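You operate a simulated robot arm through the tools that you are given. There is no shell and no other tool.

You are at the controls of a simulated two-armed robot. One attempt, no reset.

TASK
Tighten the silver and beige motors' hubs; stand both on the white square.
Fine: hold each motor still while its hub turns; leave the third motor alone. Set down upright: what you pick out.

It is judged by the outcome, as a careful person would: the job done as asked, and still so three seconds after it is handed in. It fails if anything else is knocked over, pushed out of place, dropped, spilled or broken.

THE ROBOT
Two 7-joint arms with two-finger parallel grippers on one trunk, on a base that drives. Base frame: it is fixed to the floor where the robot stands at the start and does not move with it; the origin is under the middle of the robot, x ahead of it, y to its left, z up. Units: mm, degrees, N and s.
The left shoulder is at the start at [70, 163, 1120], the right one opposite. With the tool pointing down near the work surface each hand reaches from about 380 to 880 mm from the robot's upright axis, wherever it stands, measured 20 degrees to its own side. Places, roughly: beige motor, silver motor, teal motor [-2000, 750, 750]; white square [-1500, 1300, 800]. Payload 3.43 kg a hand.
The tool frame of a hand sits at the grasp point between the pads (the TCP): z along the fingers, y along the line on which they close. The tips reach 34 mm beyond it. The gripper opens to 128 mm. The fingers are 24 mm wide and 12 mm thick; the gripper's body (48 by 130 mm) begins 96 mm behind the TCP.
Orientation is that of the tool frame in the base frame, as a unit quaternion [w, x, y, z]. With the fingers straight down and closing along the base's y, the tool's x points along the base's -x, its y along +y and its z along -z.

THE INTERFACE
- The arms move only by the tool move_arm. It takes "left_series", "right_series" or both (then of equal length, played together; a hand with none holds still); each is a list of rows, each a list of 7 numbers: the shift along the tool's x, y, z in mm, then the turn, a rotation vector about the tool's x, y, z in degrees, then the finger opening in mm, from 0 to 128. In form: [[dx, dy, dz, rx, ry, rz, hand], ...]. A call has 1 to 20 rows; each row shifts and turns the commanded pose from where the row before left it, along the tool's axes as they then stand. Each row takes 0.2 s and may step no farther than 50 mm and 8.6 degrees from the row before; otherwise, or with a gripper value out of range, the whole call is refused. Where a pose cannot be reached the arm comes as near as it can. A force on the tool above 40 N (or 10 N above the force at the start of the call, whichever is more), or a blocked arm, ends the call early, and 0.2 s more pass. Each finger travels about 153 mm/s and halts on what it meets, pressing with about 30 N; the grip force reading is that of the motor and also rises with nothing between the fingers. The clock runs only during rows and for 0.2 s after the last one: add rows that do not move to give the fingers time. The reply holds the time, the measured pose of the TCP, the force on the tool along the base axes, the opening and the grip force, in the units named above and with some noise, with the torque about the TCP (base axes, N m) and any sound that the robot's microphone picked up.
- Cameras (640 x 400 px; columns grow to the right, rows downward): "scene" is now at [140, 2.4, 1355.5]; the picture's right is [0.02, -1.00, 0.00], its down [-0.49, -0.01, -0.87] and it looks along [0.87, 0.02, -0.49] (base axes); focal length 266 px, centre (320, 200). "left" rides on the left gripper at [76, 11, -160] in its tool frame; the picture's right is [-0.15, 0.99, 0.00], its down [-0.88, -0.13, -0.46] and it looks along [-0.45, -0.07, 0.89] (tool axes); focal length 234 px, centre (320, 200). "right" rides on the right gripper at [76, -11, -160] in its tool frame; the picture's right is [0.15, 0.99, 0.00], its down [-0.88, 0.13, -0.46] and it looks along [-0.45, 0.07, 0.89] (tool axes); focal length 234 px, centre (320, 200). There is no depth. A picture from a camera that has moved, and an enlarged one, comes with that camera's place and axes in the base frame and with its lens.
- camera(camera): a new picture of that camera. The clock stands still meanwhile.
- lift_body(by): slides the trunk up (or, below 0, down) by that many mm; the arms and the scene camera ride with it, the base frame stays. It gives what a move gives, with no picture.
- steer(legs): drives the robot by 1 to 6 legs, each [ahead, left, turn to the left] in mm, mm and degrees, along the robot's own axes; the way and the turn of a leg run together, so that a leg with both is an arc; at most 1500 mm and 180 degrees a leg. The arms and the cameras ride along, it lands a little off, and it stops where it bumps. It gives what a move gives.
- head_to(pan, tilt): turns the head with the scene camera to pan (to the left, within 86 degrees either way) and tilt (down, from -29 to 69), counted from straight ahead of the robot. It gives what a move gives.
- zoom(camera, box): a new picture of the part [left, top, right, bottom] of that camera's present view, enlarged. The clock stands still meanwhile.
- sign_off(): hands the job in; it is judged then, once.

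Places have to be worked out from the pictures, the camera data and where the tool is seen. Open the grippers and draw the arms clear of the work before you hand the job in, unless the task says otherwise.

The tools are called as name(argument=value, ...) on one line, values as JSON. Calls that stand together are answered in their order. move_arm: Moves the arms, as the interface text tells. Its arguments: {"type":"object","properties":{"left_series":{"type":"array"},"right_series":{"type":"array"}},"required":[]} The other tools are called the same way: lift_body (by) slides the trunk up or down; steer (legs) drives the base; head_to (pan, tilt) turns the head that bears the scene camera; camera (camera) takes a picture; zoom (camera, box) takes an enlarged picture of a part of a camera's view; sign_off () hands the job in.

At the start:

```text
time_s: 0.0
left_tcp_pos: [535.8, 270.5, 1151.0]
left_ee_rot: [0.0, 0.0, 1.0, -0.001]
left_wrist_force: [0.0, -0.5, 0.0]
left_moment: [-0.02, 0.0, 0.0]
left_gripper_width: 128.0
left_grasp_force: 0.1
right_tcp_pos: [679.5, -244.0, 1125.9]
right_ee_rot: [0.0, -0.001, 1.0, 0.0]
right_wrist_force: [0.4, 0.0, 0.0]
right_moment: [0.03, 0.01, 0.02]
right_gripper_width: 128.0
right_grasp_force: 0.1
trunk travel left (down, up): [-600.0, 340.0]
robot x, y, heading: [-1.8, 0.3, 0.0]
head pan, tilt: [1.3, 29.5]
```

scene: 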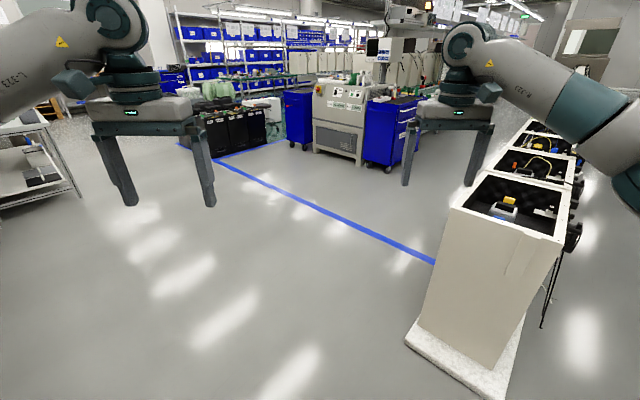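
right: 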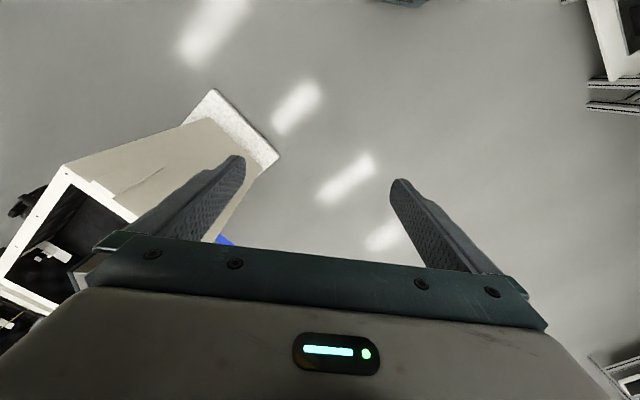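
left: 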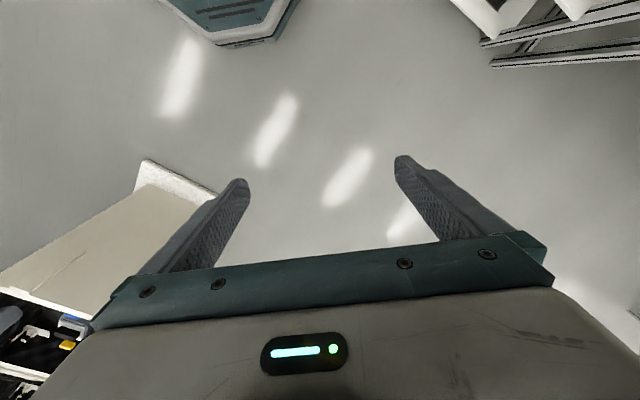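

I'll look to the left first, to check what's around before I turn the base.

head_to(pan=80, tilt=25)

```text
time_s: 1.5
left_tcp_pos: [535.8, 270.6, 1151.6]
left_ee_rot: [0.0, 0.0, 1.0, 0.0]
left_wrist_force: [-0.1, 0.0, -0.7]
left_moment: [0.04, -0.03, 0.0]
left_gripper_width: 128.2
left_grasp_force: 0.1
right_tcp_pos: [679.1, -242.2, 1126.6]
right_ee_rot: [0.0, -0.001, 1.0, 0.0]
right_wrist_force: [0.0, -0.4, -0.8]
right_moment: [-0.01, 0.0, 0.02]
right_gripper_width: 128.2
right_grasp_force: 0.0
trunk travel left (down, up): [-600.0, 340.0]
robot x, y, heading: [0.7, -2.7, -0.1]
head pan, tilt: [80.0, 25.0]
```

The head is now panned left, so I take a picture to see the surroundings on that side.

camera(camera="scene")

```text
taken
camera scene: at [65.5, 91.1, 1362.7], right [0.98, -0.17, 0.0], down [-0.07, -0.42, -0.91], along [0.16, 0.89, -0.42], focal length 266 px, centre (320, 200)
```

scene: 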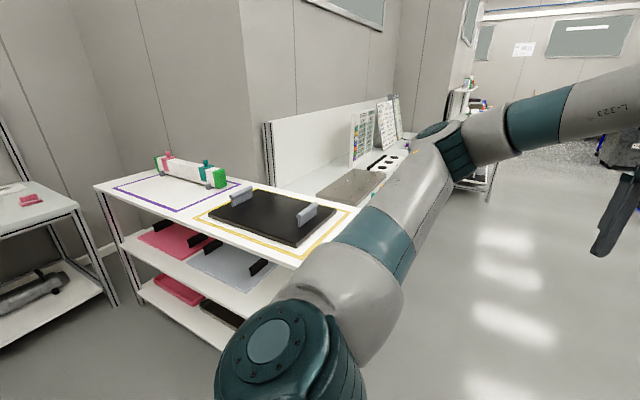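

There's a table on the left, starting near y≈776 and well below the hands. I'll raise the trunk a little for clearance, then turn left in place towards the work area.

lift_body(by=150)

steer(legs=[[0, 0, 80], [0, 0, 80]])

head_to(pan=0, tilt=25)

camera(camera="scene")

```text
time_s: 3.3
left_tcp_pos: [536.3, 271.2, 1301.0]
left_ee_rot: [0.0, 0.0, 1.0, 0.0]
left_wrist_force: [-0.2, 0.3, 0.4]
left_moment: [0.0, 0.0, -0.02]
left_gripper_width: 128.3
left_grasp_force: 0.1
right_tcp_pos: [678.6, -243.4, 1275.1]
right_ee_rot: [0.0, -0.001, 1.0, 0.001]
right_wrist_force: [-0.9, 0.2, 0.1]
right_moment: [-0.01, -0.01, 0.03]
right_gripper_width: 128.1
right_grasp_force: 0.0
trunk travel left (down, up): [-750.0, 190.0]
robot x, y, heading: [6.1, 1.5, 0.0]
head pan, tilt: [80.0, 25.0]
```

```text
time_s: 10.5
left_tcp_pos: [-596.0, -72.5, 1301.1]
left_ee_rot: [0.0, 0.985, -0.171, 0.0]
left_wrist_force: [-0.1, -0.2, 0.4]
left_moment: [0.01, 0.02, 0.02]
left_gripper_width: 128.0
left_grasp_force: 0.1
right_tcp_pos: [-556.4, 458.9, 1275.4]
right_ee_rot: [-0.001, 0.985, -0.173, 0.0]
right_wrist_force: [0.1, -0.3, 0.6]
right_moment: [0.01, 0.0, -0.03]
right_gripper_width: 127.8
right_grasp_force: 0.0
trunk travel left (down, up): [-750.0, 190.0]
robot x, y, heading: [0.4, 2.3, 160.3]
head pan, tilt: [80.0, 25.0]
```

```text
time_s: 12.1
left_tcp_pos: [-597.5, -72.6, 1300.8]
left_ee_rot: [0.0, 0.985, -0.172, 0.0]
left_wrist_force: [0.4, 1.0, 0.2]
left_moment: [0.02, 0.02, 0.0]
left_gripper_width: 128.0
left_grasp_force: 0.1
right_tcp_pos: [-555.8, 458.4, 1276.2]
right_ee_rot: [0.0, 0.985, -0.172, 0.0]
right_wrist_force: [-0.7, 0.0, -0.2]
right_moment: [-0.03, 0.03, 0.0]
right_gripper_width: 128.1
right_grasp_force: 0.0
trunk travel left (down, up): [-750.0, 190.0]
robot x, y, heading: [-1.4, -1.1, 160.0]
head pan, tilt: [0.0, 25.0]
```

```text
taken
camera scene: at [-135.1, 48.7, 1512.6], right [0.34, 0.94, 0.0], down [0.4, -0.14, -0.91], along [-0.85, 0.31, -0.42], focal length 266 px, centre (320, 200)
```

scene: 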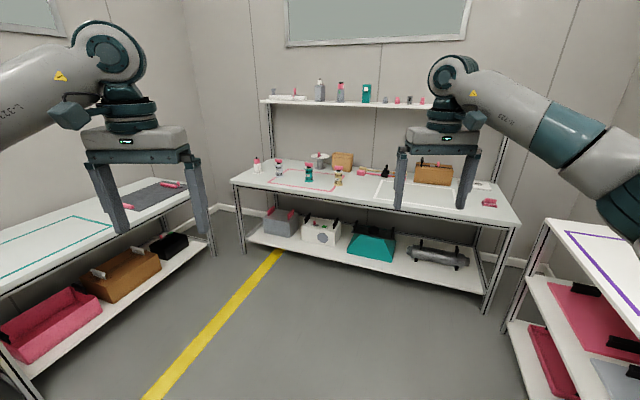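

The table ahead holds three small motor-like items, a red outline and a white square outline. I'll zoom in on it.

zoom(camera="scene", box=[230, 140, 390, 240])

zoom(camera="scene", box=[360, 140, 520, 240])

```text
4.00 times, centred on (310, 190) of scene
camera zoom: at [-135.1, 48.7, 1512.6], right [0.34, 0.94, 0.0], down [0.4, -0.14, -0.91], along [-0.85, 0.31, -0.42], focal length 1063 px, centre (360, 240)
```

zoom: 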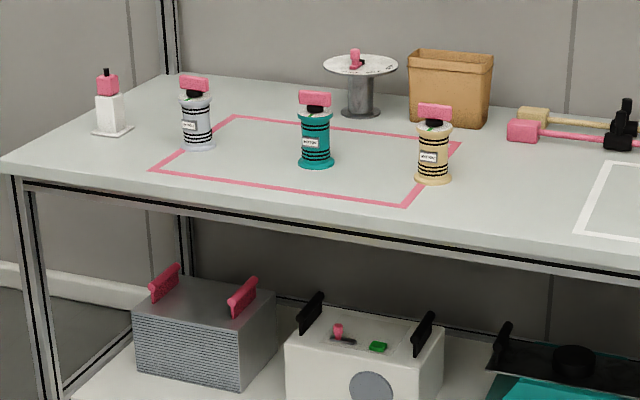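

```text
4.00 times, centred on (440, 190) of scene
camera zoom: at [-135.1, 48.7, 1512.6], right [0.34, 0.94, 0.0], down [0.4, -0.14, -0.91], along [-0.85, 0.31, -0.42], focal length 1063 px, centre (-160, 240)
```

zoom: 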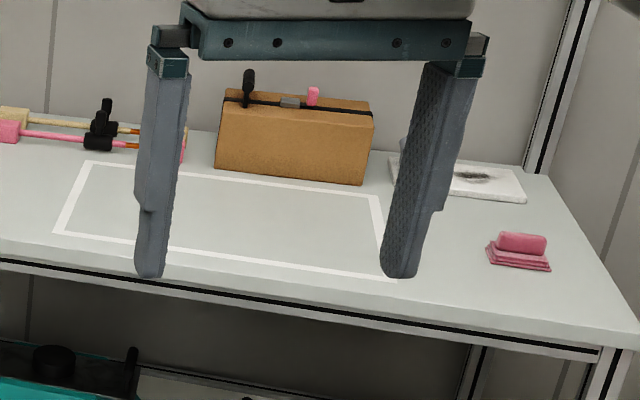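

The table runs diagonally, with its front roughly facing a heading of about 140°. The motors stand about 250 mm apart along it and the white rectangle is to their right. I'll drive to about 800 mm in front of the table, facing it, for a closer look.

steer(legs=[[1000, 205, 0], [0, 0, -20.5]])

head_to(pan=0, tilt=35)

camera(camera="scene")

```text
time_s: 18.4
left_tcp_pos: [-1592.9, 275.9, 1302.1]
left_ee_rot: [-0.001, 0.94, -0.34, 0.0]
left_wrist_force: [-0.8, -0.2, 0.5]
left_moment: [0.01, -0.01, 0.0]
left_gripper_width: 128.0
left_grasp_force: 0.1
right_tcp_pos: [-1371.2, 761.0, 1276.7]
right_ee_rot: [0.0, 0.94, -0.341, 0.0]
right_wrist_force: [-0.8, 0.4, -0.3]
right_moment: [0.01, 0.01, 0.01]
right_gripper_width: 128.1
right_grasp_force: 0.1
trunk travel left (down, up): [-750.0, 190.0]
robot x, y, heading: [-1006.3, 142.3, 140.2]
head pan, tilt: [0.0, 25.0]
```

```text
time_s: 19.1
left_tcp_pos: [-1592.4, 277.2, 1301.0]
left_ee_rot: [0.0, 0.94, -0.341, -0.001]
left_wrist_force: [-0.4, -0.6, -0.6]
left_moment: [-0.01, -0.01, -0.03]
left_gripper_width: 128.0
left_grasp_force: 0.1
right_tcp_pos: [-1370.3, 762.1, 1275.2]
right_ee_rot: [0.0, 0.94, -0.341, 0.0]
right_wrist_force: [-0.5, 0.2, -0.1]
right_moment: [-0.01, 0.0, -0.04]
right_gripper_width: 128.0
right_grasp_force: 0.0
trunk travel left (down, up): [-750.0, 190.0]
robot x, y, heading: [-1005.7, 137.2, 140.0]
head pan, tilt: [0.0, 35.0]
```

```text
taken
camera scene: at [-1112.8, 230.1, 1496.9], right [0.64, 0.77, 0.0], down [0.44, -0.37, -0.82], along [-0.63, 0.52, -0.57], focal length 266 px, centre (320, 200)
```

scene: 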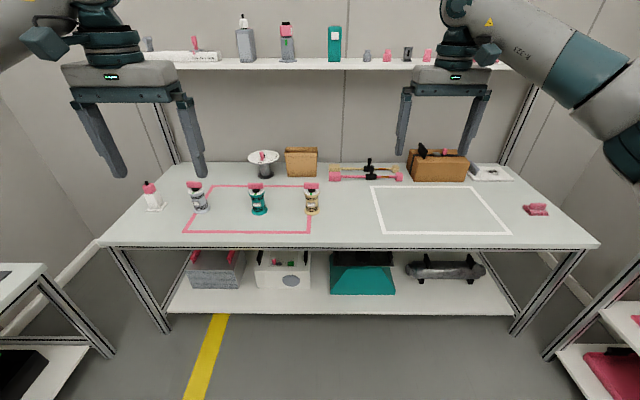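

Now squarely facing the table. I'll zoom in on the motors and the square.

zoom(camera="scene", box=[130, 160, 258, 240])

zoom(camera="scene", box=[225, 160, 353, 240])

zoom(camera="scene", box=[350, 140, 510, 240])

```text
5.00 times, centred on (194, 200) of scene
camera zoom: at [-1112.8, 230.1, 1496.9], right [0.64, 0.77, 0.0], down [0.44, -0.37, -0.82], along [-0.63, 0.52, -0.57], focal length 1328 px, centre (950, 200)
```

zoom: 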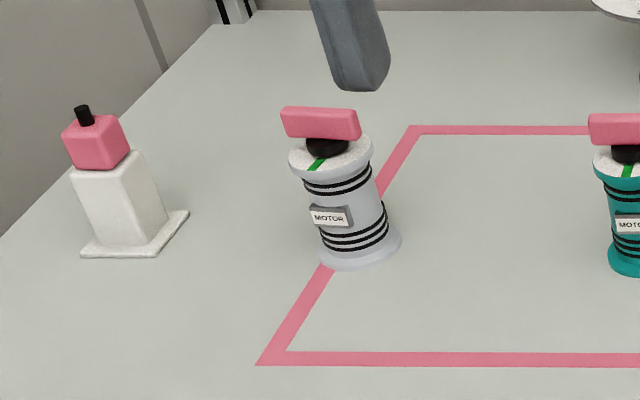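

```text
5.00 times, centred on (289, 200) of scene
camera zoom: at [-1112.8, 230.1, 1496.9], right [0.64, 0.77, 0.0], down [0.44, -0.37, -0.82], along [-0.63, 0.52, -0.57], focal length 1328 px, centre (475, 200)
```

zoom: 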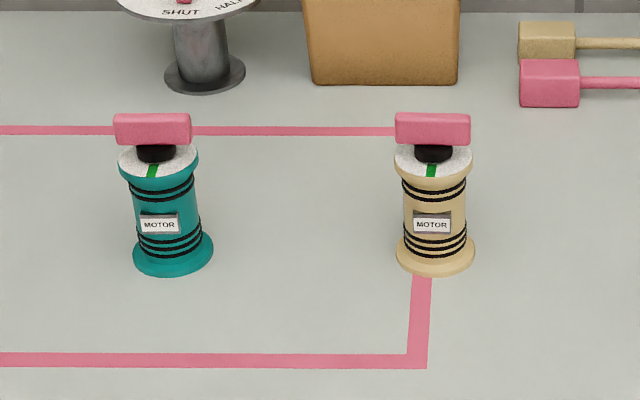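

```text
4.00 times, centred on (430, 190) of scene
camera zoom: at [-1112.8, 230.1, 1496.9], right [0.64, 0.77, 0.0], down [0.44, -0.37, -0.82], along [-0.63, 0.52, -0.57], focal length 1063 px, centre (-120, 240)
```

zoom: 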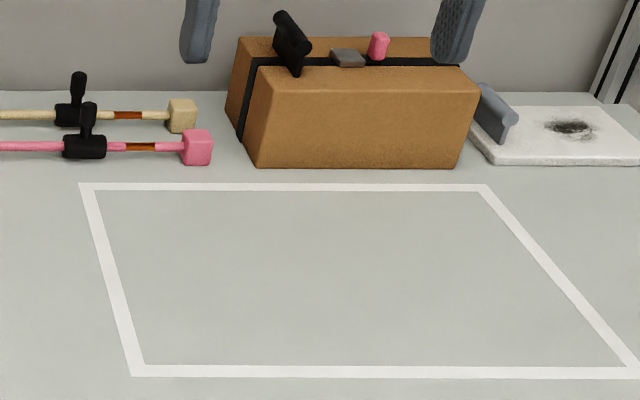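

Table top looks to be at about z≈755. Beige is about 1110 mm straight ahead, silver is 540 mm to its left, and the square's centre is 530 mm to its right. I'll lower the trunk, draw the right hand back while rotating it 90° CCW, and tilt the left hand into a side-grasp pose. All of this is in free air.

lift_body(by=-150)

move_arm(left_series=[[0, 0, 0, 0, 0, 7.5, 128], [0, 0, 0, 0, 0, 7.5, 128], [0, 0, 0, 0, 0, 7.5, 128], [0, 0, 0, 0, 0, 7.5, 128], [0, 0, 0, 0, -8.5, 0, 128], [0, 0, 0, 0, -8.5, 0, 128], [0, 0, 0, 0, -8.5, 0, 128], [0, 0, 0, 0, -8.5, 0, 128], [0, 0, 0, 0, -8.5, 0, 128], [0, 0, 0, 0, -8.5, 0, 128], [0, 0, 0, 0, -9, 0, 128]], right_series=[[40, 0, 0, 0, 0, 0, 128], [40, 0, 0, 0, 0, 0, 128], [40, 0, 0, 0, 0, 0, 128], [0, 0, 0, 0, 0, -8.5, 128], [0, 0, 0, 0, 0, -8.5, 128], [0, 0, 0, 0, 0, -8.5, 128], [0, 0, 0, 0, 0, -8.5, 128], [0, 0, 0, 0, 0, -8.5, 128], [0, 0, 0, 0, 0, -8.5, 128], [0, 0, 0, 0, 0, -8.5, 128], [0, 0, 0, 0, 0, -8.5, 128]])

```text
time_s: 20.9
left_tcp_pos: [-1592.1, 275.8, 1150.9]
left_ee_rot: [0.0, 0.94, -0.34, 0.0]
left_wrist_force: [-0.8, 0.8, 1.0]
left_moment: [-0.03, 0.03, 0.01]
left_gripper_width: 128.1
left_grasp_force: 0.1
right_tcp_pos: [-1370.6, 761.9, 1125.4]
right_ee_rot: [-0.001, 0.94, -0.341, 0.001]
right_wrist_force: [-1.1, -0.3, 0.2]
right_moment: [0.0, -0.02, -0.01]
right_gripper_width: 128.3
right_grasp_force: 0.1
trunk travel left (down, up): [-600.0, 340.0]
robot x, y, heading: [-1005.7, 139.9, 139.8]
head pan, tilt: [0.0, 35.0]
```

```text
refused: row 11 steps farther than a row can; nothing moved
```

The last row turned 9°, over the 8.6° limit, so the call was refused. I'll resend with the turn split into smaller steps.

move_arm(left_series=[[0, 0, 0, 0, 0, 7.5, 128], [0, 0, 0, 0, 0, 7.5, 128], [0, 0, 0, 0, 0, 7.5, 128], [0, 0, 0, 0, 0, 7.5, 128], [0, 0, 0, 0, -7.5, 0, 128], [0, 0, 0, 0, -7.5, 0, 128], [0, 0, 0, 0, -7.5, 0, 128], [0, 0, 0, 0, -7.5, 0, 128], [0, 0, 0, 0, -7.5, 0, 128], [0, 0, 0, 0, -7.5, 0, 128], [0, 0, 0, 0, -7.5, 0, 128], [0, 0, 0, 0, -7.5, 0, 128], [0, 0, 0, 0, 0, 0, 128], [0, 0, 0, 0, 0, 0, 128]], right_series=[[40, 0, 0, 0, 0, 0, 128], [40, 0, 0, 0, 0, 0, 128], [40, 0, 0, 0, 0, 0, 128], [0, 0, 0, 0, 0, -9e-05, 128], [0, 0, 0, 0, 0, -8.5, 128], [0, 0, 0, 0, 0, -8.5, 128], [0, 0, 0, 0, 0, -8.5, 128], [0, 0, 0, 0, 0, -8.5, 128], [0, 0, 0, 0, 0, -8.5, 128], [0, 0, 0, 0, 0, -8.5, 128], [0, 0, 0, 0, 0, -8.5, 128], [0, 0, 0, 0, 0, -8.5, 128], [0, 0, 0, 0, 0, -8.5, 128], [0, 0, 0, 0, 0, -8.5, 128]])

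camera(camera="scene")

```text
time_s: 23.9
left_tcp_pos: [-1592.5, 276.0, 1152.0]
left_ee_rot: [-0.287, 0.71, -0.495, -0.41]
left_wrist_force: [-0.3, -0.4, -0.2]
left_moment: [-0.01, 0.03, -0.02]
left_gripper_width: 127.9
left_grasp_force: 0.1
right_tcp_pos: [-1244.6, 552.1, 1102.0]
right_ee_rot: [-0.002, 0.923, 0.384, 0.0]
right_wrist_force: [0.4, -0.6, 0.0]
right_moment: [0.03, -0.03, 0.0]
right_gripper_width: 127.9
right_grasp_force: 0.1
right hand out of reach, approached as far as the arm can: row 11, 12, 13, 14
trunk travel left (down, up): [-600.0, 340.0]
robot x, y, heading: [-1009.5, 140.0, 140.5]
head pan, tilt: [0.0, 35.0]
```

```text
taken
camera scene: at [-1113.4, 228.3, 1347.0], right [0.64, 0.77, 0.0], down [0.44, -0.37, -0.82], along [-0.63, 0.53, -0.57], focal length 266 px, centre (320, 200)
```

scene: 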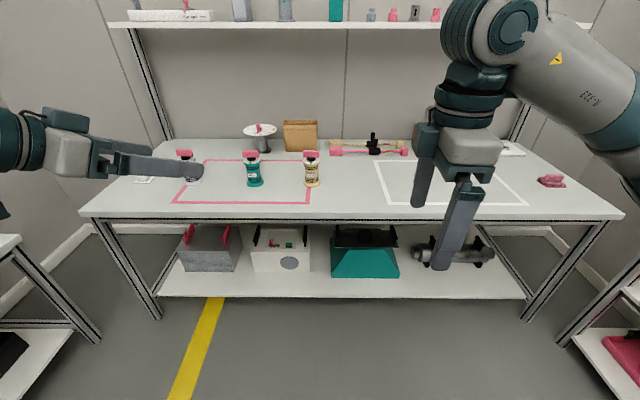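

The right wrist can't reach that CCW rotation. By symmetry the left hand should do better, so I'll swap roles. Left turns the hubs from above, rotated 90° CCW, and right holds the motor body, pitched forward and yawed slightly left.

move_arm(left_series=[[0, 0, 0, 0, 7.5, 0, 128], [0, 0, 0, 0, 7.5, 0, 128], [0, 0, 0, 0, 7.5, 0, 128], [0, 0, 0, 0, 7.5, 0, 128], [0, 0, 0, 0, 7.5, 0, 128], [0, 0, 0, 0, 7.5, 0, 128], [0, 0, 0, 0, 7.5, 0, 128], [0, 0, 0, 0, 7.5, 0, 128], [0, 0, 0, 0, 0, -7.5, 128], [0, 0, 0, 0, 0, -7.5, 128], [0, 0, 0, 0, 0, -7.5, 128], [0, 0, 0, 0, 0, -7.5, 128], [0, 0, 0, 0, 0, 0, 128], [0, 0, 0, 0, 0, 0, 128], [0, 0, 0, 0, 0, 0, 128]], right_series=[[0, 0, 0, 0, 0, 7.9, 128], [0, 0, 0, 0, 0, 7.9, 128], [0, 0, 0, 0, 0, 7.9, 128], [0, 0, 0, 0, 0, 7.9, 128], [0, 0, 0, 0, 0, 7.9, 128], [0, 0, 0, 0, 0, 7.9, 128], [0, 0, 0, 0, 0, 7.9, 128], [0, 0, 0, 0, -7.5, 0, 128], [0, 0, 0, 0, -7.5, 0, 128], [0, 0, 0, 0, -7.5, 0, 128], [0, 0, 0, 0, -7.5, 0, 128], [0, 0, 0, 0, -7.5, 0, 128], [0, 0, 0, 0, -7.5, 0, 128], [0, 0, 0, 0, -7.5, 0, 128], [0, 0, 0, 0, -7.5, 0, 128]])

move_arm(left_series=[[0, 0, 0, 0, 0, -7.5, 128], [0, 0, 0, 0, 0, -7.5, 128], [0, 0, 0, 0, 0, -7.5, 128], [0, 0, 0, 0, 0, -7.5, 128], [0, 0, 0, 0, 0, -7.5, 128], [0, 0, 0, 0, 0, -7.5, 128], [0, 0, 0, 0, 0, -7.5, 128], [0, 0, 0, 0, 0, -7.5, 128], [0, 0, 0, 0, 0, -7.5, 128], [0, 0, 0, 0, 0, -7.5, 128], [0, 0, 0, 0, 0, -7.5, 128], [0, 0, 0, 0, 0, -7.5, 128], [0, 0, 0, 0, 0, 0, 128]])

camera(camera="scene")

```text
time_s: 27.1
left_tcp_pos: [-1591.0, 278.1, 1151.1]
left_ee_rot: [0.001, 0.94, -0.341, 0.0]
left_wrist_force: [0.4, 0.0, 0.0]
left_moment: [0.0, 0.0, 0.02]
left_gripper_width: 127.9
left_grasp_force: 0.0
right_tcp_pos: [-1298.9, 606.0, 1145.9]
right_ee_rot: [-0.043, 0.863, -0.076, -0.498]
right_wrist_force: [0.5, 0.4, 0.3]
right_moment: [0.04, 0.0, -0.02]
right_gripper_width: 128.0
right_grasp_force: 0.1
right hand out of reach, approached as far as the arm can: row 12, 13, 14, 15
trunk travel left (down, up): [-600.0, 340.0]
robot x, y, heading: [-1004.5, 138.3, 139.9]
head pan, tilt: [0.0, 35.0]
```

```text
time_s: 29.9
left_tcp_pos: [-1592.2, 276.2, 1151.3]
left_ee_rot: [0.0, 0.905, 0.425, 0.0]
left_wrist_force: [0.5, 0.3, -0.4]
left_moment: [0.02, 0.01, 0.02]
left_gripper_width: 128.0
left_grasp_force: 0.1
right_tcp_pos: [-1298.2, 605.2, 1146.7]
right_ee_rot: [-0.044, 0.863, -0.076, -0.498]
right_wrist_force: [0.0, -0.2, -0.1]
right_moment: [-0.04, 0.03, -0.01]
right_gripper_width: 127.9
right_grasp_force: 0.1
trunk travel left (down, up): [-600.0, 340.0]
robot x, y, heading: [-1005.9, 142.2, 140.4]
head pan, tilt: [0.0, 35.0]
```

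```text
taken
camera scene: at [-1113.0, 229.6, 1346.9], right [0.64, 0.77, 0.0], down [0.44, -0.37, -0.82], along [-0.63, 0.52, -0.57], focal length 266 px, centre (320, 200)
```

scene: 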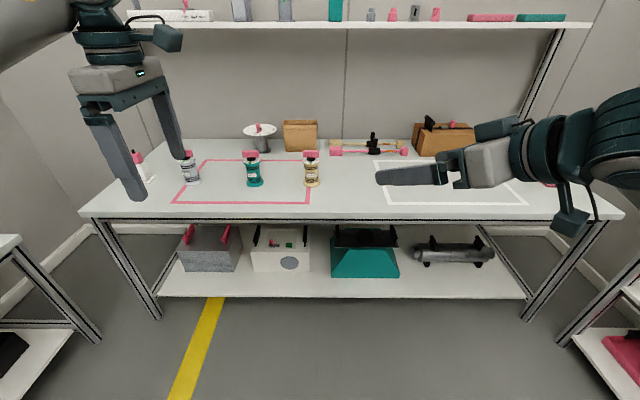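

Both hands now have workable orientations: left is pointing down and rotated 90° CCW, right is pitched 30° below horizontal and yawed left. I'll drive forward towards the beige motor.

steer(legs=[[400, 30, 0]])

head_to(pan=0, tilt=45)

camera(camera="scene")

camera(camera="left")

camera(camera="right")

```text
time_s: 32.4
left_tcp_pos: [-1914.6, 507.4, 1152.2]
left_ee_rot: [0.0, 0.906, 0.424, 0.0]
left_wrist_force: [-0.3, 1.0, -0.3]
left_moment: [-0.07, 0.0, 0.02]
left_gripper_width: 128.0
left_grasp_force: 0.1
right_tcp_pos: [-1620.4, 836.8, 1145.6]
right_ee_rot: [-0.044, 0.863, -0.076, -0.497]
right_wrist_force: [-0.8, 0.4, -0.8]
right_moment: [-0.01, -0.02, 0.04]
right_gripper_width: 128.2
right_grasp_force: 0.1
trunk travel left (down, up): [-600.0, 340.0]
robot x, y, heading: [-1327.6, 372.3, 139.9]
head pan, tilt: [0.0, 35.0]
```

```text
time_s: 33.1
left_tcp_pos: [-1914.9, 508.0, 1151.1]
left_ee_rot: [0.0, 0.906, 0.423, 0.0]
left_wrist_force: [0.5, -0.3, 0.0]
left_moment: [-0.02, 0.01, 0.04]
left_gripper_width: 128.1
left_grasp_force: 0.2
right_tcp_pos: [-1621.8, 835.4, 1146.2]
right_ee_rot: [-0.044, 0.863, -0.076, -0.498]
right_wrist_force: [-0.3, -0.6, 0.2]
right_moment: [-0.02, 0.0, 0.0]
right_gripper_width: 127.8
right_grasp_force: 0.0
trunk travel left (down, up): [-600.0, 340.0]
robot x, y, heading: [-1327.8, 373.0, 139.9]
head pan, tilt: [0.0, 45.0]
```

```text
taken
camera scene: at [-1431.0, 456.0, 1332.1], right [0.64, 0.77, 0.0], down [0.54, -0.45, -0.71], along [-0.54, 0.45, -0.71], focal length 266 px, centre (320, 200)
```

scene: 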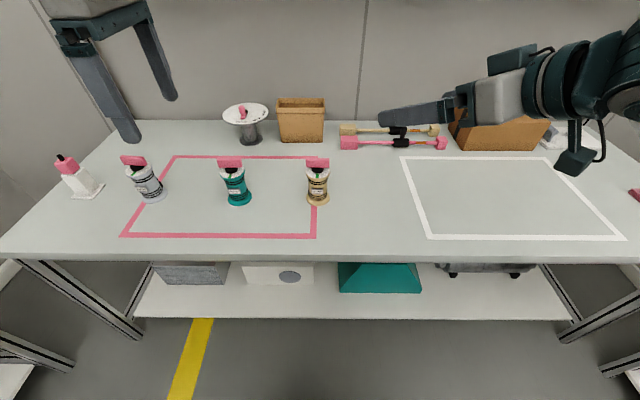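

```text
taken
camera left: at [-1857.3, 558.5, 1310.9], right [0.67, -0.75, 0.0], down [-0.66, -0.59, 0.46], along [-0.34, -0.3, -0.89], focal length 234 px, centre (320, 200)
```

left: 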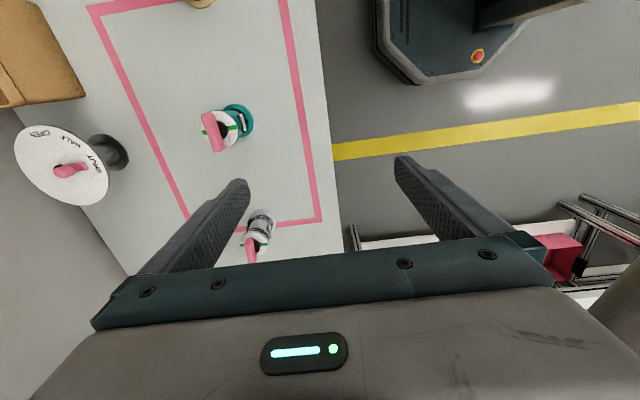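

```text
taken
camera right: at [-1445.1, 815.1, 1160.0], right [-0.1, -0.99, -0.13], down [-0.07, -0.12, 0.99], along [-0.99, 0.11, -0.06], focal length 234 px, centre (320, 200)
```

right: 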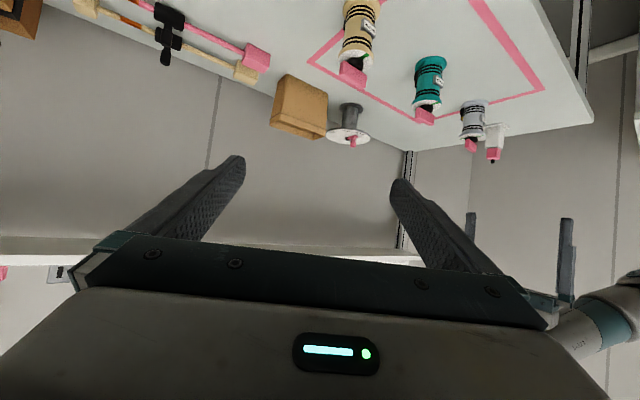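

The base front is about 300 mm from its axis, so there's room to the table. I'll zoom in on the motors from here to locate them and study the dials.

zoom(camera="scene", box=[278, 140, 358, 220])

zoom(camera="scene", box=[110, 140, 270, 240])

zoom(camera="left", box=[190, 80, 280, 160])

zoom(camera="right", box=[320, 0, 420, 100])

```text
5.00 times, centred on (318, 180) of scene
camera zoom: at [-1431.0, 456.0, 1332.1], right [0.64, 0.77, 0.0], down [0.54, -0.45, -0.71], along [-0.54, 0.45, -0.71], focal length 1328 px, centre (330, 300)
```

zoom: 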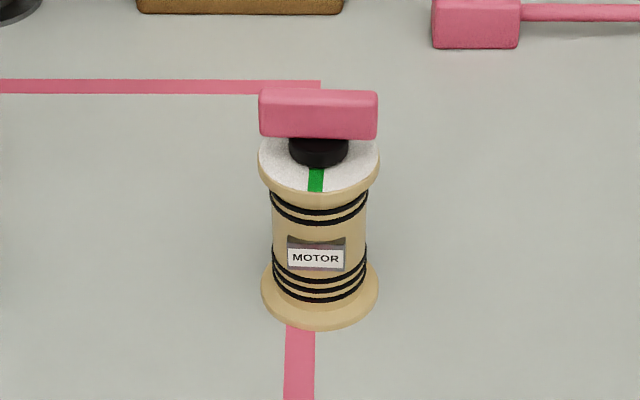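

```text
4.00 times, centred on (190, 190) of scene
camera zoom: at [-1431.0, 456.0, 1332.1], right [0.64, 0.77, 0.0], down [0.54, -0.45, -0.71], along [-0.54, 0.45, -0.71], focal length 1063 px, centre (840, 240)
```

zoom: 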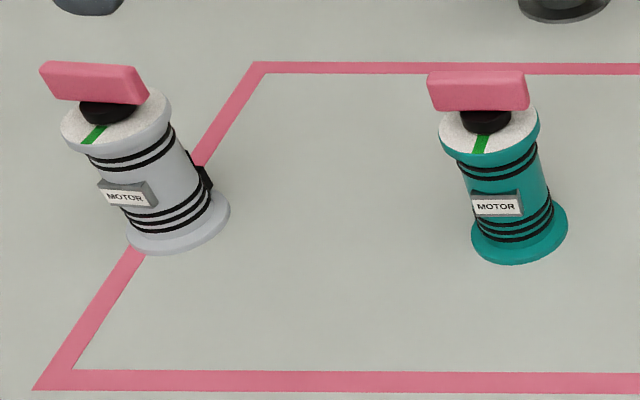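

```text
5.00 times, centred on (235, 120) of left
camera zoom: at [-1857.3, 558.5, 1310.9], right [0.67, -0.75, 0.0], down [-0.66, -0.59, 0.46], along [-0.34, -0.3, -0.89], focal length 1171 px, centre (745, 600)
```

zoom: 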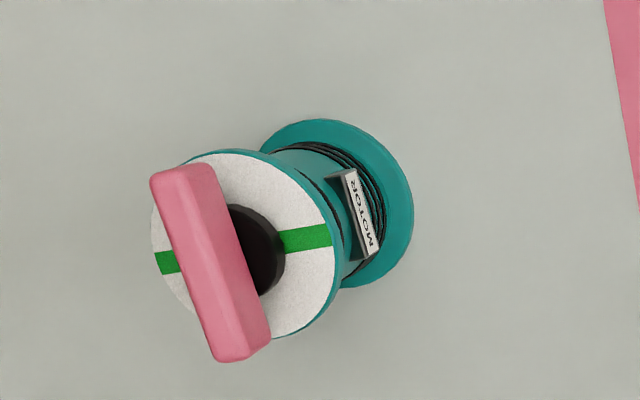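

```text
4.00 times, centred on (370, 50) of right
camera zoom: at [-1445.1, 815.1, 1160.0], right [-0.1, -0.99, -0.13], down [-0.07, -0.12, 0.99], along [-0.99, 0.11, -0.06], focal length 937 px, centre (120, 800)
```

zoom: 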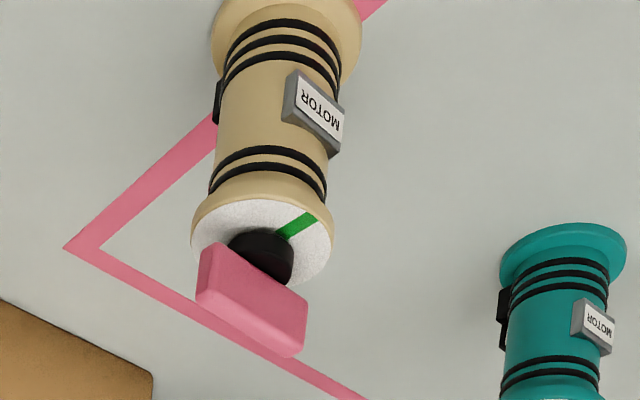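

All three bars sit at 90° to the green line across their dials, so "tight" most likely means turning the hub clockwise until the bar lines up with the green. I'll advance another 50 mm, reduce the right hand's yaw to about 10° so its pads miss the label plate, and bring it to a pre-grasp pose in front of beige.

steer(legs=[[50, 0, 0]])

move_arm(right_series=[[0, 0, 0, 5.77, 0, 3.33, 128], [0, 0, 0, 5.77, 0, 3.33, 128], [0, 0, 0, 5.77, 0, 3.33, 128], [0, 0, 0, 0, 0, 0, 128]])

```text
time_s: 34.0
left_tcp_pos: [-1950.9, 537.4, 1151.5]
left_ee_rot: [0.0, 0.905, 0.425, 0.0]
left_wrist_force: [-0.2, -0.6, 0.0]
left_moment: [-0.03, -0.04, 0.01]
left_gripper_width: 128.0
left_grasp_force: 0.1
right_tcp_pos: [-1657.5, 866.3, 1145.8]
right_ee_rot: [-0.043, 0.863, -0.076, -0.498]
right_wrist_force: [-0.1, 0.0, -0.3]
right_moment: [-0.01, 0.03, 0.01]
right_gripper_width: 127.7
right_grasp_force: 0.0
trunk travel left (down, up): [-600.0, 340.0]
robot x, y, heading: [-1365.5, 399.8, 140.3]
head pan, tilt: [0.0, 45.0]
```

```text
time_s: 35.0
left_tcp_pos: [-1952.2, 539.0, 1151.7]
left_ee_rot: [0.0, 0.906, 0.424, 0.001]
left_wrist_force: [-0.5, 0.3, 0.2]
left_moment: [0.0, 0.0, -0.02]
left_gripper_width: 127.9
left_grasp_force: 0.1
right_tcp_pos: [-1672.2, 878.5, 1156.4]
right_ee_rot: [-0.13, 0.837, -0.225, -0.482]
right_wrist_force: [0.2, 0.1, 0.2]
right_moment: [-0.01, 0.0, 0.02]
right_gripper_width: 128.1
right_grasp_force: 0.0
right hand out of reach, approached as far as the arm can: row 1, 2
trunk travel left (down, up): [-600.0, 340.0]
robot x, y, heading: [-1366.5, 401.2, 140.1]
head pan, tilt: [0.0, 45.0]
```

Right hand is at fwd≈541, right≈170 with the intended orientation. I'll now move it down to the pre-grasp point about 140 mm in front of beige.

move_arm(right_series=[[28, 18.9, 21.3, 0, 0, 0, 128], [28, 18.9, 21.3, 0, 0, 0, 128], [28, 18.9, 21.3, 0, 0, 0, 128], [28, 18.9, 21.3, 0, 0, 0, 128], [28, 18.9, 21.3, 0, 0, 0, 128], [28, 18.9, 21.3, 0, 0, 0, 128], [28, 18.9, 21.3, 0, 0, 0, 128], [28, 18.9, 21.3, 0, 0, 0, 128], [0, 0, 0, 0, 0, 0, 128]])

camera(camera="scene")

camera(camera="right")

```text
time_s: 37.0
left_tcp_pos: [-1951.6, 538.9, 1151.9]
left_ee_rot: [0.0, 0.906, 0.424, -0.001]
left_wrist_force: [-0.2, 0.4, -0.3]
left_moment: [-0.03, 0.02, 0.02]
left_gripper_width: 128.1
left_grasp_force: 0.1
right_tcp_pos: [-1795.1, 772.6, 884.2]
right_ee_rot: [-0.129, 0.837, -0.225, -0.482]
right_wrist_force: [-0.3, -0.6, 0.2]
right_moment: [-0.04, 0.02, 0.03]
right_gripper_width: 128.1
right_grasp_force: 0.1
right hand out of reach, approached as far as the arm can: row 1, 2
trunk travel left (down, up): [-600.0, 340.0]
robot x, y, heading: [-1364.6, 400.2, 140.4]
head pan, tilt: [0.0, 45.0]
```

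```text
taken
camera scene: at [-1467.5, 487.9, 1332.1], right [0.64, 0.77, 0.0], down [0.54, -0.45, -0.71], along [-0.54, 0.45, -0.71], focal length 266 px, centre (320, 200)
```

scene: 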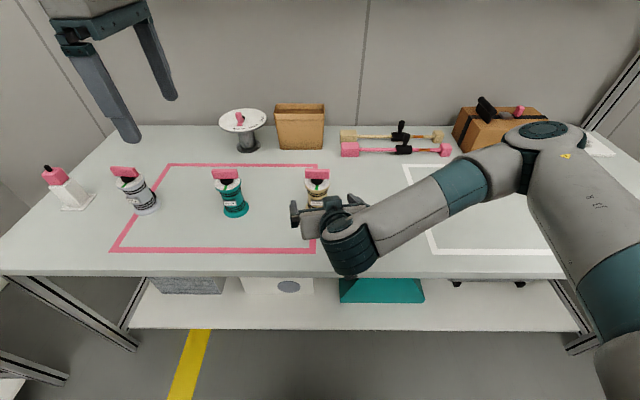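

```text
taken
camera right: at [-1636.2, 693.1, 897.9], right [-0.43, -0.89, -0.13], down [-0.11, -0.09, 0.99], along [-0.9, 0.44, -0.06], focal length 234 px, centre (320, 200)
```

right: 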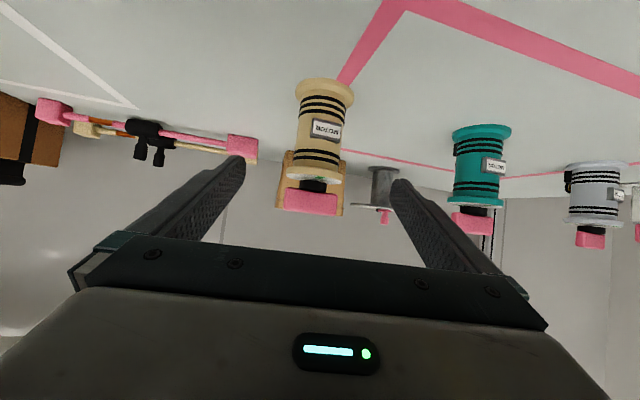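

Pre-grasp reached. I'll zoom the right camera on beige to refine the height and position estimate.

zoom(camera="right", box=[240, 60, 400, 230])

zoom(camera="scene", box=[270, 150, 370, 280])

```text
2.35 times, centred on (320, 145) of right
camera zoom: at [-1636.2, 693.1, 897.9], right [-0.43, -0.89, -0.13], down [-0.11, -0.09, 0.99], along [-0.9, 0.44, -0.06], focal length 551 px, centre (320, 329)
```

zoom: 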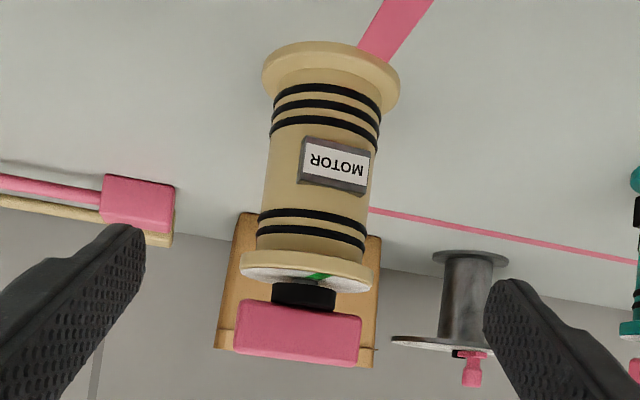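

```text
3.08 times, centred on (320, 215) of scene
camera zoom: at [-1467.5, 487.9, 1332.1], right [0.64, 0.77, 0.0], down [0.54, -0.45, -0.71], along [-0.54, 0.45, -0.71], focal length 818 px, centre (320, 154)
```

zoom: 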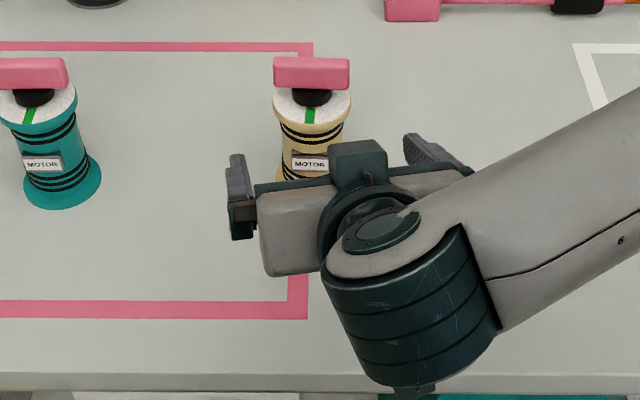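

Combining the views puts beige's axis near (-1880, 823), with the table at z≈755. I'll advance the open right hand along its axis to straddle the body at about z 805 and check before closing.

move_arm(right_series=[[4.7, -0.3, 31.3, 0, 0, 0, 128], [4.7, -0.3, 31.3, 0, 0, 0, 128], [4.7, -0.3, 31.3, 0, 0, 0, 128], [4.7, -0.3, 31.3, 0, 0, 0, 128], [0, 0, 0, 0, 0, 0, 128]])

camera(camera="right")

zoom(camera="scene", box=[260, 130, 380, 220])

```text
time_s: 38.2
left_tcp_pos: [-1950.9, 539.0, 1152.4]
left_ee_rot: [-0.001, 0.906, 0.424, 0.0]
left_wrist_force: [-1.0, 0.2, 0.7]
left_moment: [-0.02, 0.0, 0.02]
left_gripper_width: 127.9
left_grasp_force: 0.1
right_tcp_pos: [-1879.8, 824.1, 805.3]
right_ee_rot: [-0.13, 0.837, -0.226, -0.482]
right_wrist_force: [0.7, 0.8, -0.1]
right_moment: [0.0, -0.03, 0.01]
right_gripper_width: 127.9
right_grasp_force: 0.0
trunk travel left (down, up): [-600.0, 340.0]
robot x, y, heading: [-1365.1, 402.6, 140.1]
head pan, tilt: [0.0, 45.0]
```

```text
taken
camera right: at [-1720.9, 745.5, 818.4], right [-0.43, -0.89, -0.13], down [-0.11, -0.09, 0.99], along [-0.9, 0.44, -0.06], focal length 234 px, centre (320, 200)
```

right: 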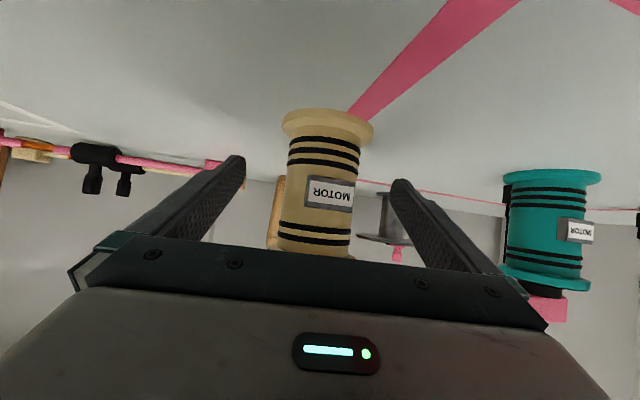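

```text
4.44 times, centred on (320, 175) of scene
camera zoom: at [-1467.6, 487.3, 1332.1], right [0.64, 0.77, 0.0], down [0.54, -0.45, -0.71], along [-0.54, 0.45, -0.71], focal length 1181 px, centre (320, 311)
```

zoom: 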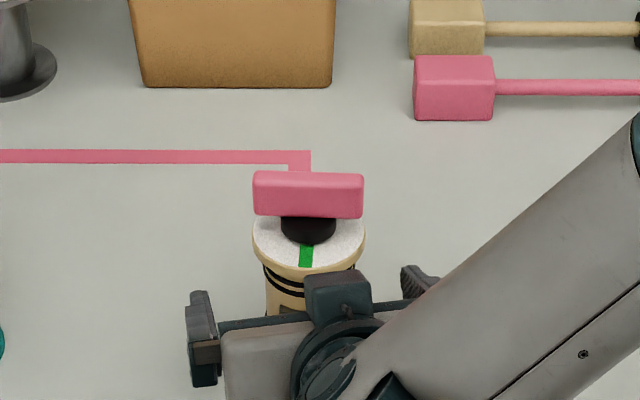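

Beige is centred between the right fingers at mid-body, with the TCP within 4 mm of its axis. I'll close the right gripper on the body.

move_arm(right_series=[[0, 0, 0, 0, 0, 0, 60], [0, 0, 0, 0, 0, 0, 60], [0, 0, 0, 0, 0, 0, 30], [0, 0, 0, 0, 0, 0, 30], [0, 0, 0, 0, 0, 0, 30]])

camera(camera="right")

zoom(camera="scene", box=[260, 130, 380, 220])

```text
time_s: 39.4
left_tcp_pos: [-1953.1, 539.4, 1151.3]
left_ee_rot: [0.001, 0.906, 0.423, 0.0]
left_wrist_force: [-0.2, 0.8, 0.5]
left_moment: [0.01, 0.03, -0.02]
left_gripper_width: 127.9
left_grasp_force: 0.1
right_tcp_pos: [-1880.5, 825.8, 805.0]
right_ee_rot: [-0.13, 0.837, -0.225, -0.482]
right_wrist_force: [-0.1, -0.5, 1.6]
right_moment: [0.03, 0.0, -0.08]
right_gripper_width: 55.2
right_grasp_force: 30.0
trunk travel left (down, up): [-600.0, 340.0]
robot x, y, heading: [-1367.9, 406.5, 140.2]
head pan, tilt: [0.0, 45.0]
```

```text
taken
camera right: at [-1721.2, 745.0, 818.5], right [-0.43, -0.89, -0.13], down [-0.11, -0.09, 0.99], along [-0.9, 0.44, -0.06], focal length 234 px, centre (320, 200)
```

right: 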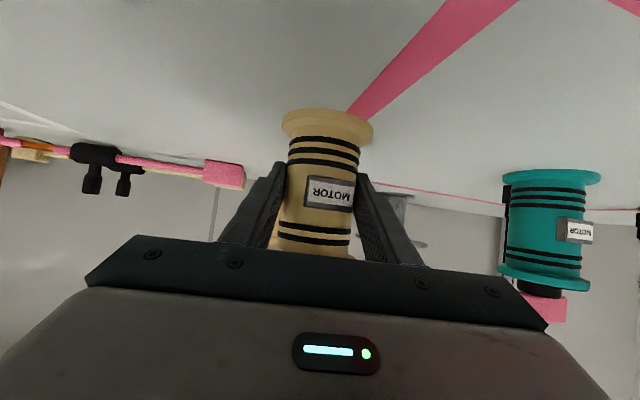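

```text
4.44 times, centred on (320, 175) of scene
camera zoom: at [-1468.3, 487.0, 1332.1], right [0.64, 0.77, 0.0], down [0.54, -0.45, -0.71], along [-0.54, 0.45, -0.71], focal length 1181 px, centre (320, 311)
```

zoom: 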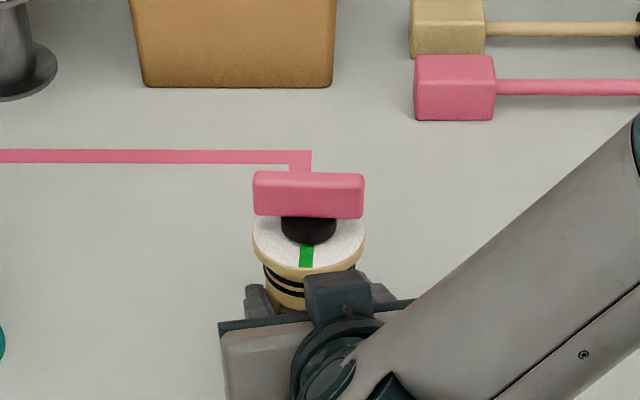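

Beige is firmly gripped (55 mm, 30 N) and hasn't shifted. I'll move the left hand over its hub at a safe height, narrowing the fingers to 60 mm to clear the right gripper, then look.

move_arm(left_series=[[37.9, -18.5, 0, 0, 0, 0, 100], [37.9, -18.5, 0, 0, 0, 0, 60], [37.9, -18.5, 0, 0, 0, 0, 60], [37.9, -18.5, 0, 0, 0, 0, 60], [37.9, -18.5, 0, 0, 0, 0, 60], [37.9, -18.5, 0, 0, 0, 0, 60], [37.7, -18.6, 0, 0, 0, 0, 60], [0, 0, 40, 0, 0, 0, 60], [0, 0, 40, 0, 0, 0, 60], [0, 0, 20, 0, 0, 0, 60], [0, 0, 0, 0, 0, 0, 60]])

camera(camera="left")

camera(camera="scene")

```text
time_s: 41.8
left_tcp_pos: [-1881.4, 823.5, 1051.4]
left_ee_rot: [-0.001, 0.905, 0.425, 0.0]
left_wrist_force: [0.6, 0.0, -0.5]
left_moment: [0.02, -0.02, -0.01]
left_gripper_width: 60.0
left_grasp_force: 0.0
right_tcp_pos: [-1880.1, 823.9, 803.9]
right_ee_rot: [-0.129, 0.836, -0.224, -0.483]
right_wrist_force: [-0.9, -0.7, 0.9]
right_moment: [0.07, -0.03, 0.02]
right_gripper_width: 55.3
right_grasp_force: 29.7
trunk travel left (down, up): [-600.0, 340.0]
robot x, y, heading: [-1367.9, 400.7, 140.3]
head pan, tilt: [0.0, 45.0]
```

```text
taken
camera left: at [-1824.2, 875.6, 1210.6], right [0.67, -0.75, 0.0], down [-0.66, -0.59, 0.46], along [-0.34, -0.3, -0.89], focal length 234 px, centre (320, 200)
```

left: 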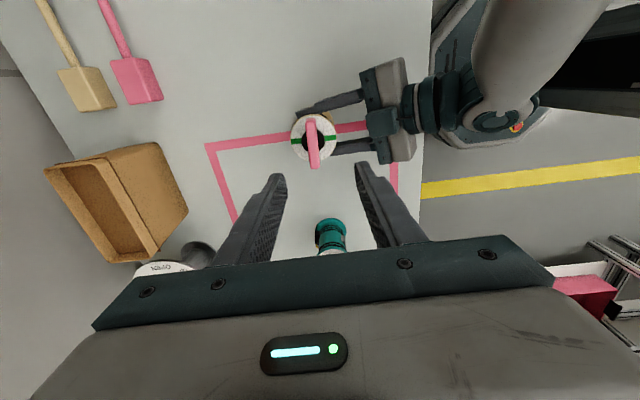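

```text
taken
camera scene: at [-1468.3, 487.0, 1332.1], right [0.64, 0.77, 0.0], down [0.54, -0.45, -0.71], along [-0.54, 0.45, -0.71], focal length 266 px, centre (320, 200)
```

scene: 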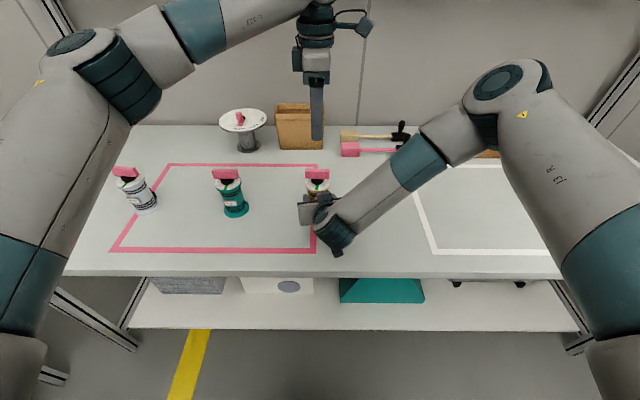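

zoom(camera="left", box=[260, 90, 380, 180])

```text
4.44 times, centred on (320, 135) of left
camera zoom: at [-1824.2, 875.6, 1210.6], right [0.67, -0.75, 0.0], down [-0.66, -0.59, 0.46], along [-0.34, -0.3, -0.89], focal length 1041 px, centre (320, 489)
```

zoom: 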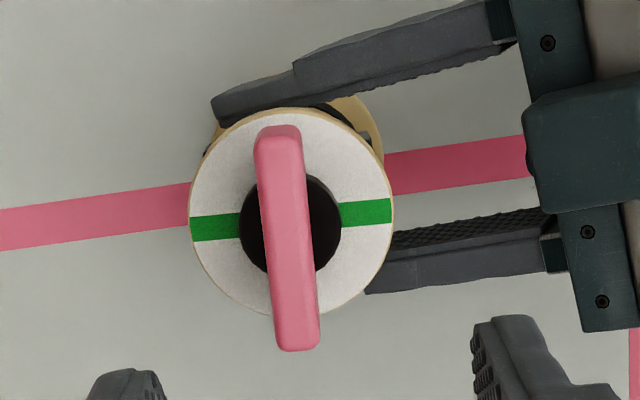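

The bar is about 64 × 14 mm, lying at ~46° in the base frame, and the green line is perpendicular to it. The hub's axis is near (-1887, 833). I'll align the left hand to it, descend to just above and recheck.

move_arm(left_series=[[3.7, -10.4, 0, 0, 0, 4, 60], [0, 0, 30, 0, 0, 0, 60], [0, 0, 30, 0, 0, 0, 60], [0, 0, 25, 0, 0, 0, 60], [0, 0, 0, 0, 0, 0, 60], [0, 0, 0, 0, 0, 0, 60]])

zoom(camera="left", box=[240, 80, 400, 220])

zoom(camera="scene", box=[260, 110, 380, 220])

```text
time_s: 43.2
left_tcp_pos: [-1887.1, 834.7, 965.7]
left_ee_rot: [0.0, 0.92, 0.393, 0.0]
left_wrist_force: [-0.7, -0.8, 0.5]
left_moment: [0.03, 0.01, 0.0]
left_gripper_width: 59.8
left_grasp_force: 0.2
right_tcp_pos: [-1880.6, 824.9, 804.6]
right_ee_rot: [-0.129, 0.837, -0.224, -0.482]
right_wrist_force: [1.7, 0.1, 1.4]
right_moment: [0.06, -0.08, -0.07]
right_gripper_width: 55.2
right_grasp_force: 30.8
trunk travel left (down, up): [-600.0, 340.0]
robot x, y, heading: [-1365.4, 401.5, 140.3]
head pan, tilt: [0.0, 45.0]
```

```text
2.86 times, centred on (320, 150) of left
camera zoom: at [-1825.5, 881.6, 1125.7], right [0.61, -0.79, 0.0], down [-0.7, -0.55, 0.46], along [-0.36, -0.28, -0.89], focal length 669 px, centre (320, 343)
```

zoom: 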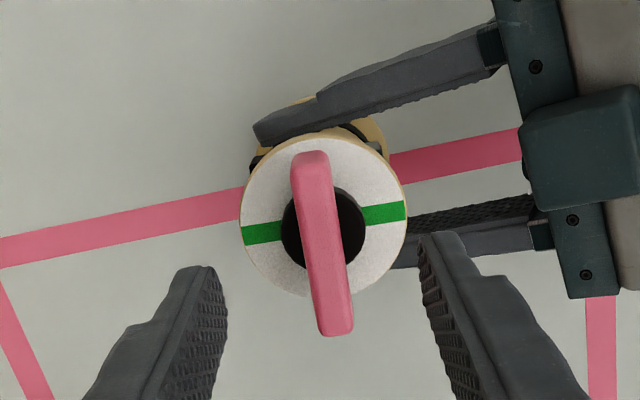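

```text
3.64 times, centred on (320, 165) of scene
camera zoom: at [-1468.1, 487.0, 1332.1], right [0.64, 0.77, 0.0], down [0.54, -0.45, -0.71], along [-0.54, 0.45, -0.71], focal length 966 px, centre (320, 327)
```

zoom: 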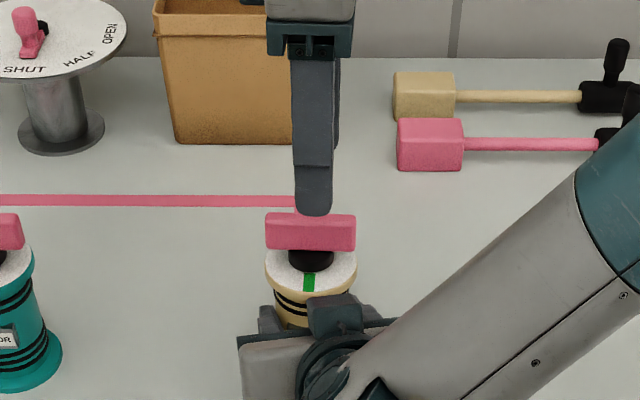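

The left fingers are centred on the bar within about 2–3 mm. I'll descend so the tips sit just below the bar's bottom edge, then check.

move_arm(left_series=[[1.5, 0, 18, 0, 0, 0, 60], [0, 0, 18, 0, 0, 0, 60], [0, 0, 15, 0, 0, 0, 60], [0, 0, 0, 0, 0, 0, 60]])

zoom(camera="left", box=[240, 80, 400, 220])

zoom(camera="scene", box=[260, 110, 380, 220])

```text
time_s: 44.2
left_tcp_pos: [-1886.5, 836.2, 915.2]
left_ee_rot: [0.0, 0.92, 0.392, 0.0]
left_wrist_force: [-0.2, 0.5, 0.1]
left_moment: [0.01, 0.01, 0.0]
left_gripper_width: 60.1
left_grasp_force: 0.1
right_tcp_pos: [-1881.2, 823.3, 804.3]
right_ee_rot: [-0.13, 0.837, -0.225, -0.482]
right_wrist_force: [1.4, 0.8, 0.9]
right_moment: [0.08, -0.01, -0.09]
right_gripper_width: 55.3
right_grasp_force: 29.7
trunk travel left (down, up): [-600.0, 340.0]
robot x, y, heading: [-1368.3, 403.5, 140.3]
head pan, tilt: [0.0, 45.0]
```

```text
2.86 times, centred on (320, 150) of left
camera zoom: at [-1825.2, 883.1, 1074.8], right [0.61, -0.79, 0.0], down [-0.7, -0.55, 0.46], along [-0.36, -0.28, -0.89], focal length 669 px, centre (320, 343)
```

zoom: 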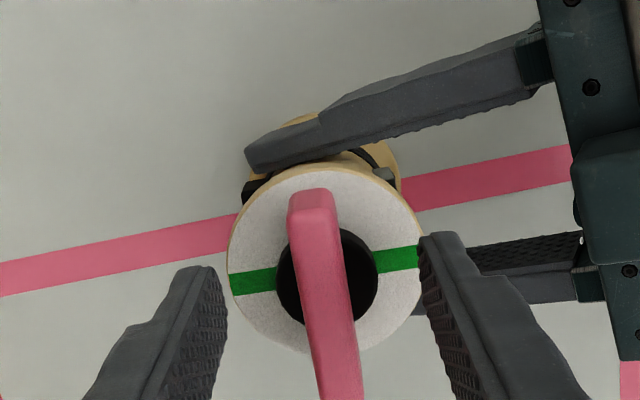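

```text
3.64 times, centred on (320, 165) of scene
camera zoom: at [-1468.1, 487.1, 1332.1], right [0.64, 0.77, 0.0], down [0.54, -0.45, -0.71], along [-0.54, 0.45, -0.71], focal length 966 px, centre (320, 327)
```

zoom: 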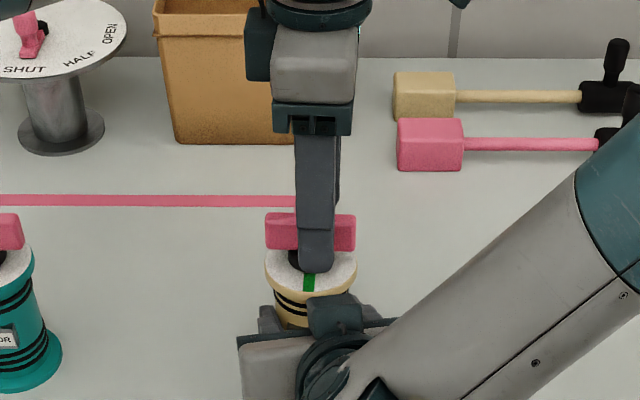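

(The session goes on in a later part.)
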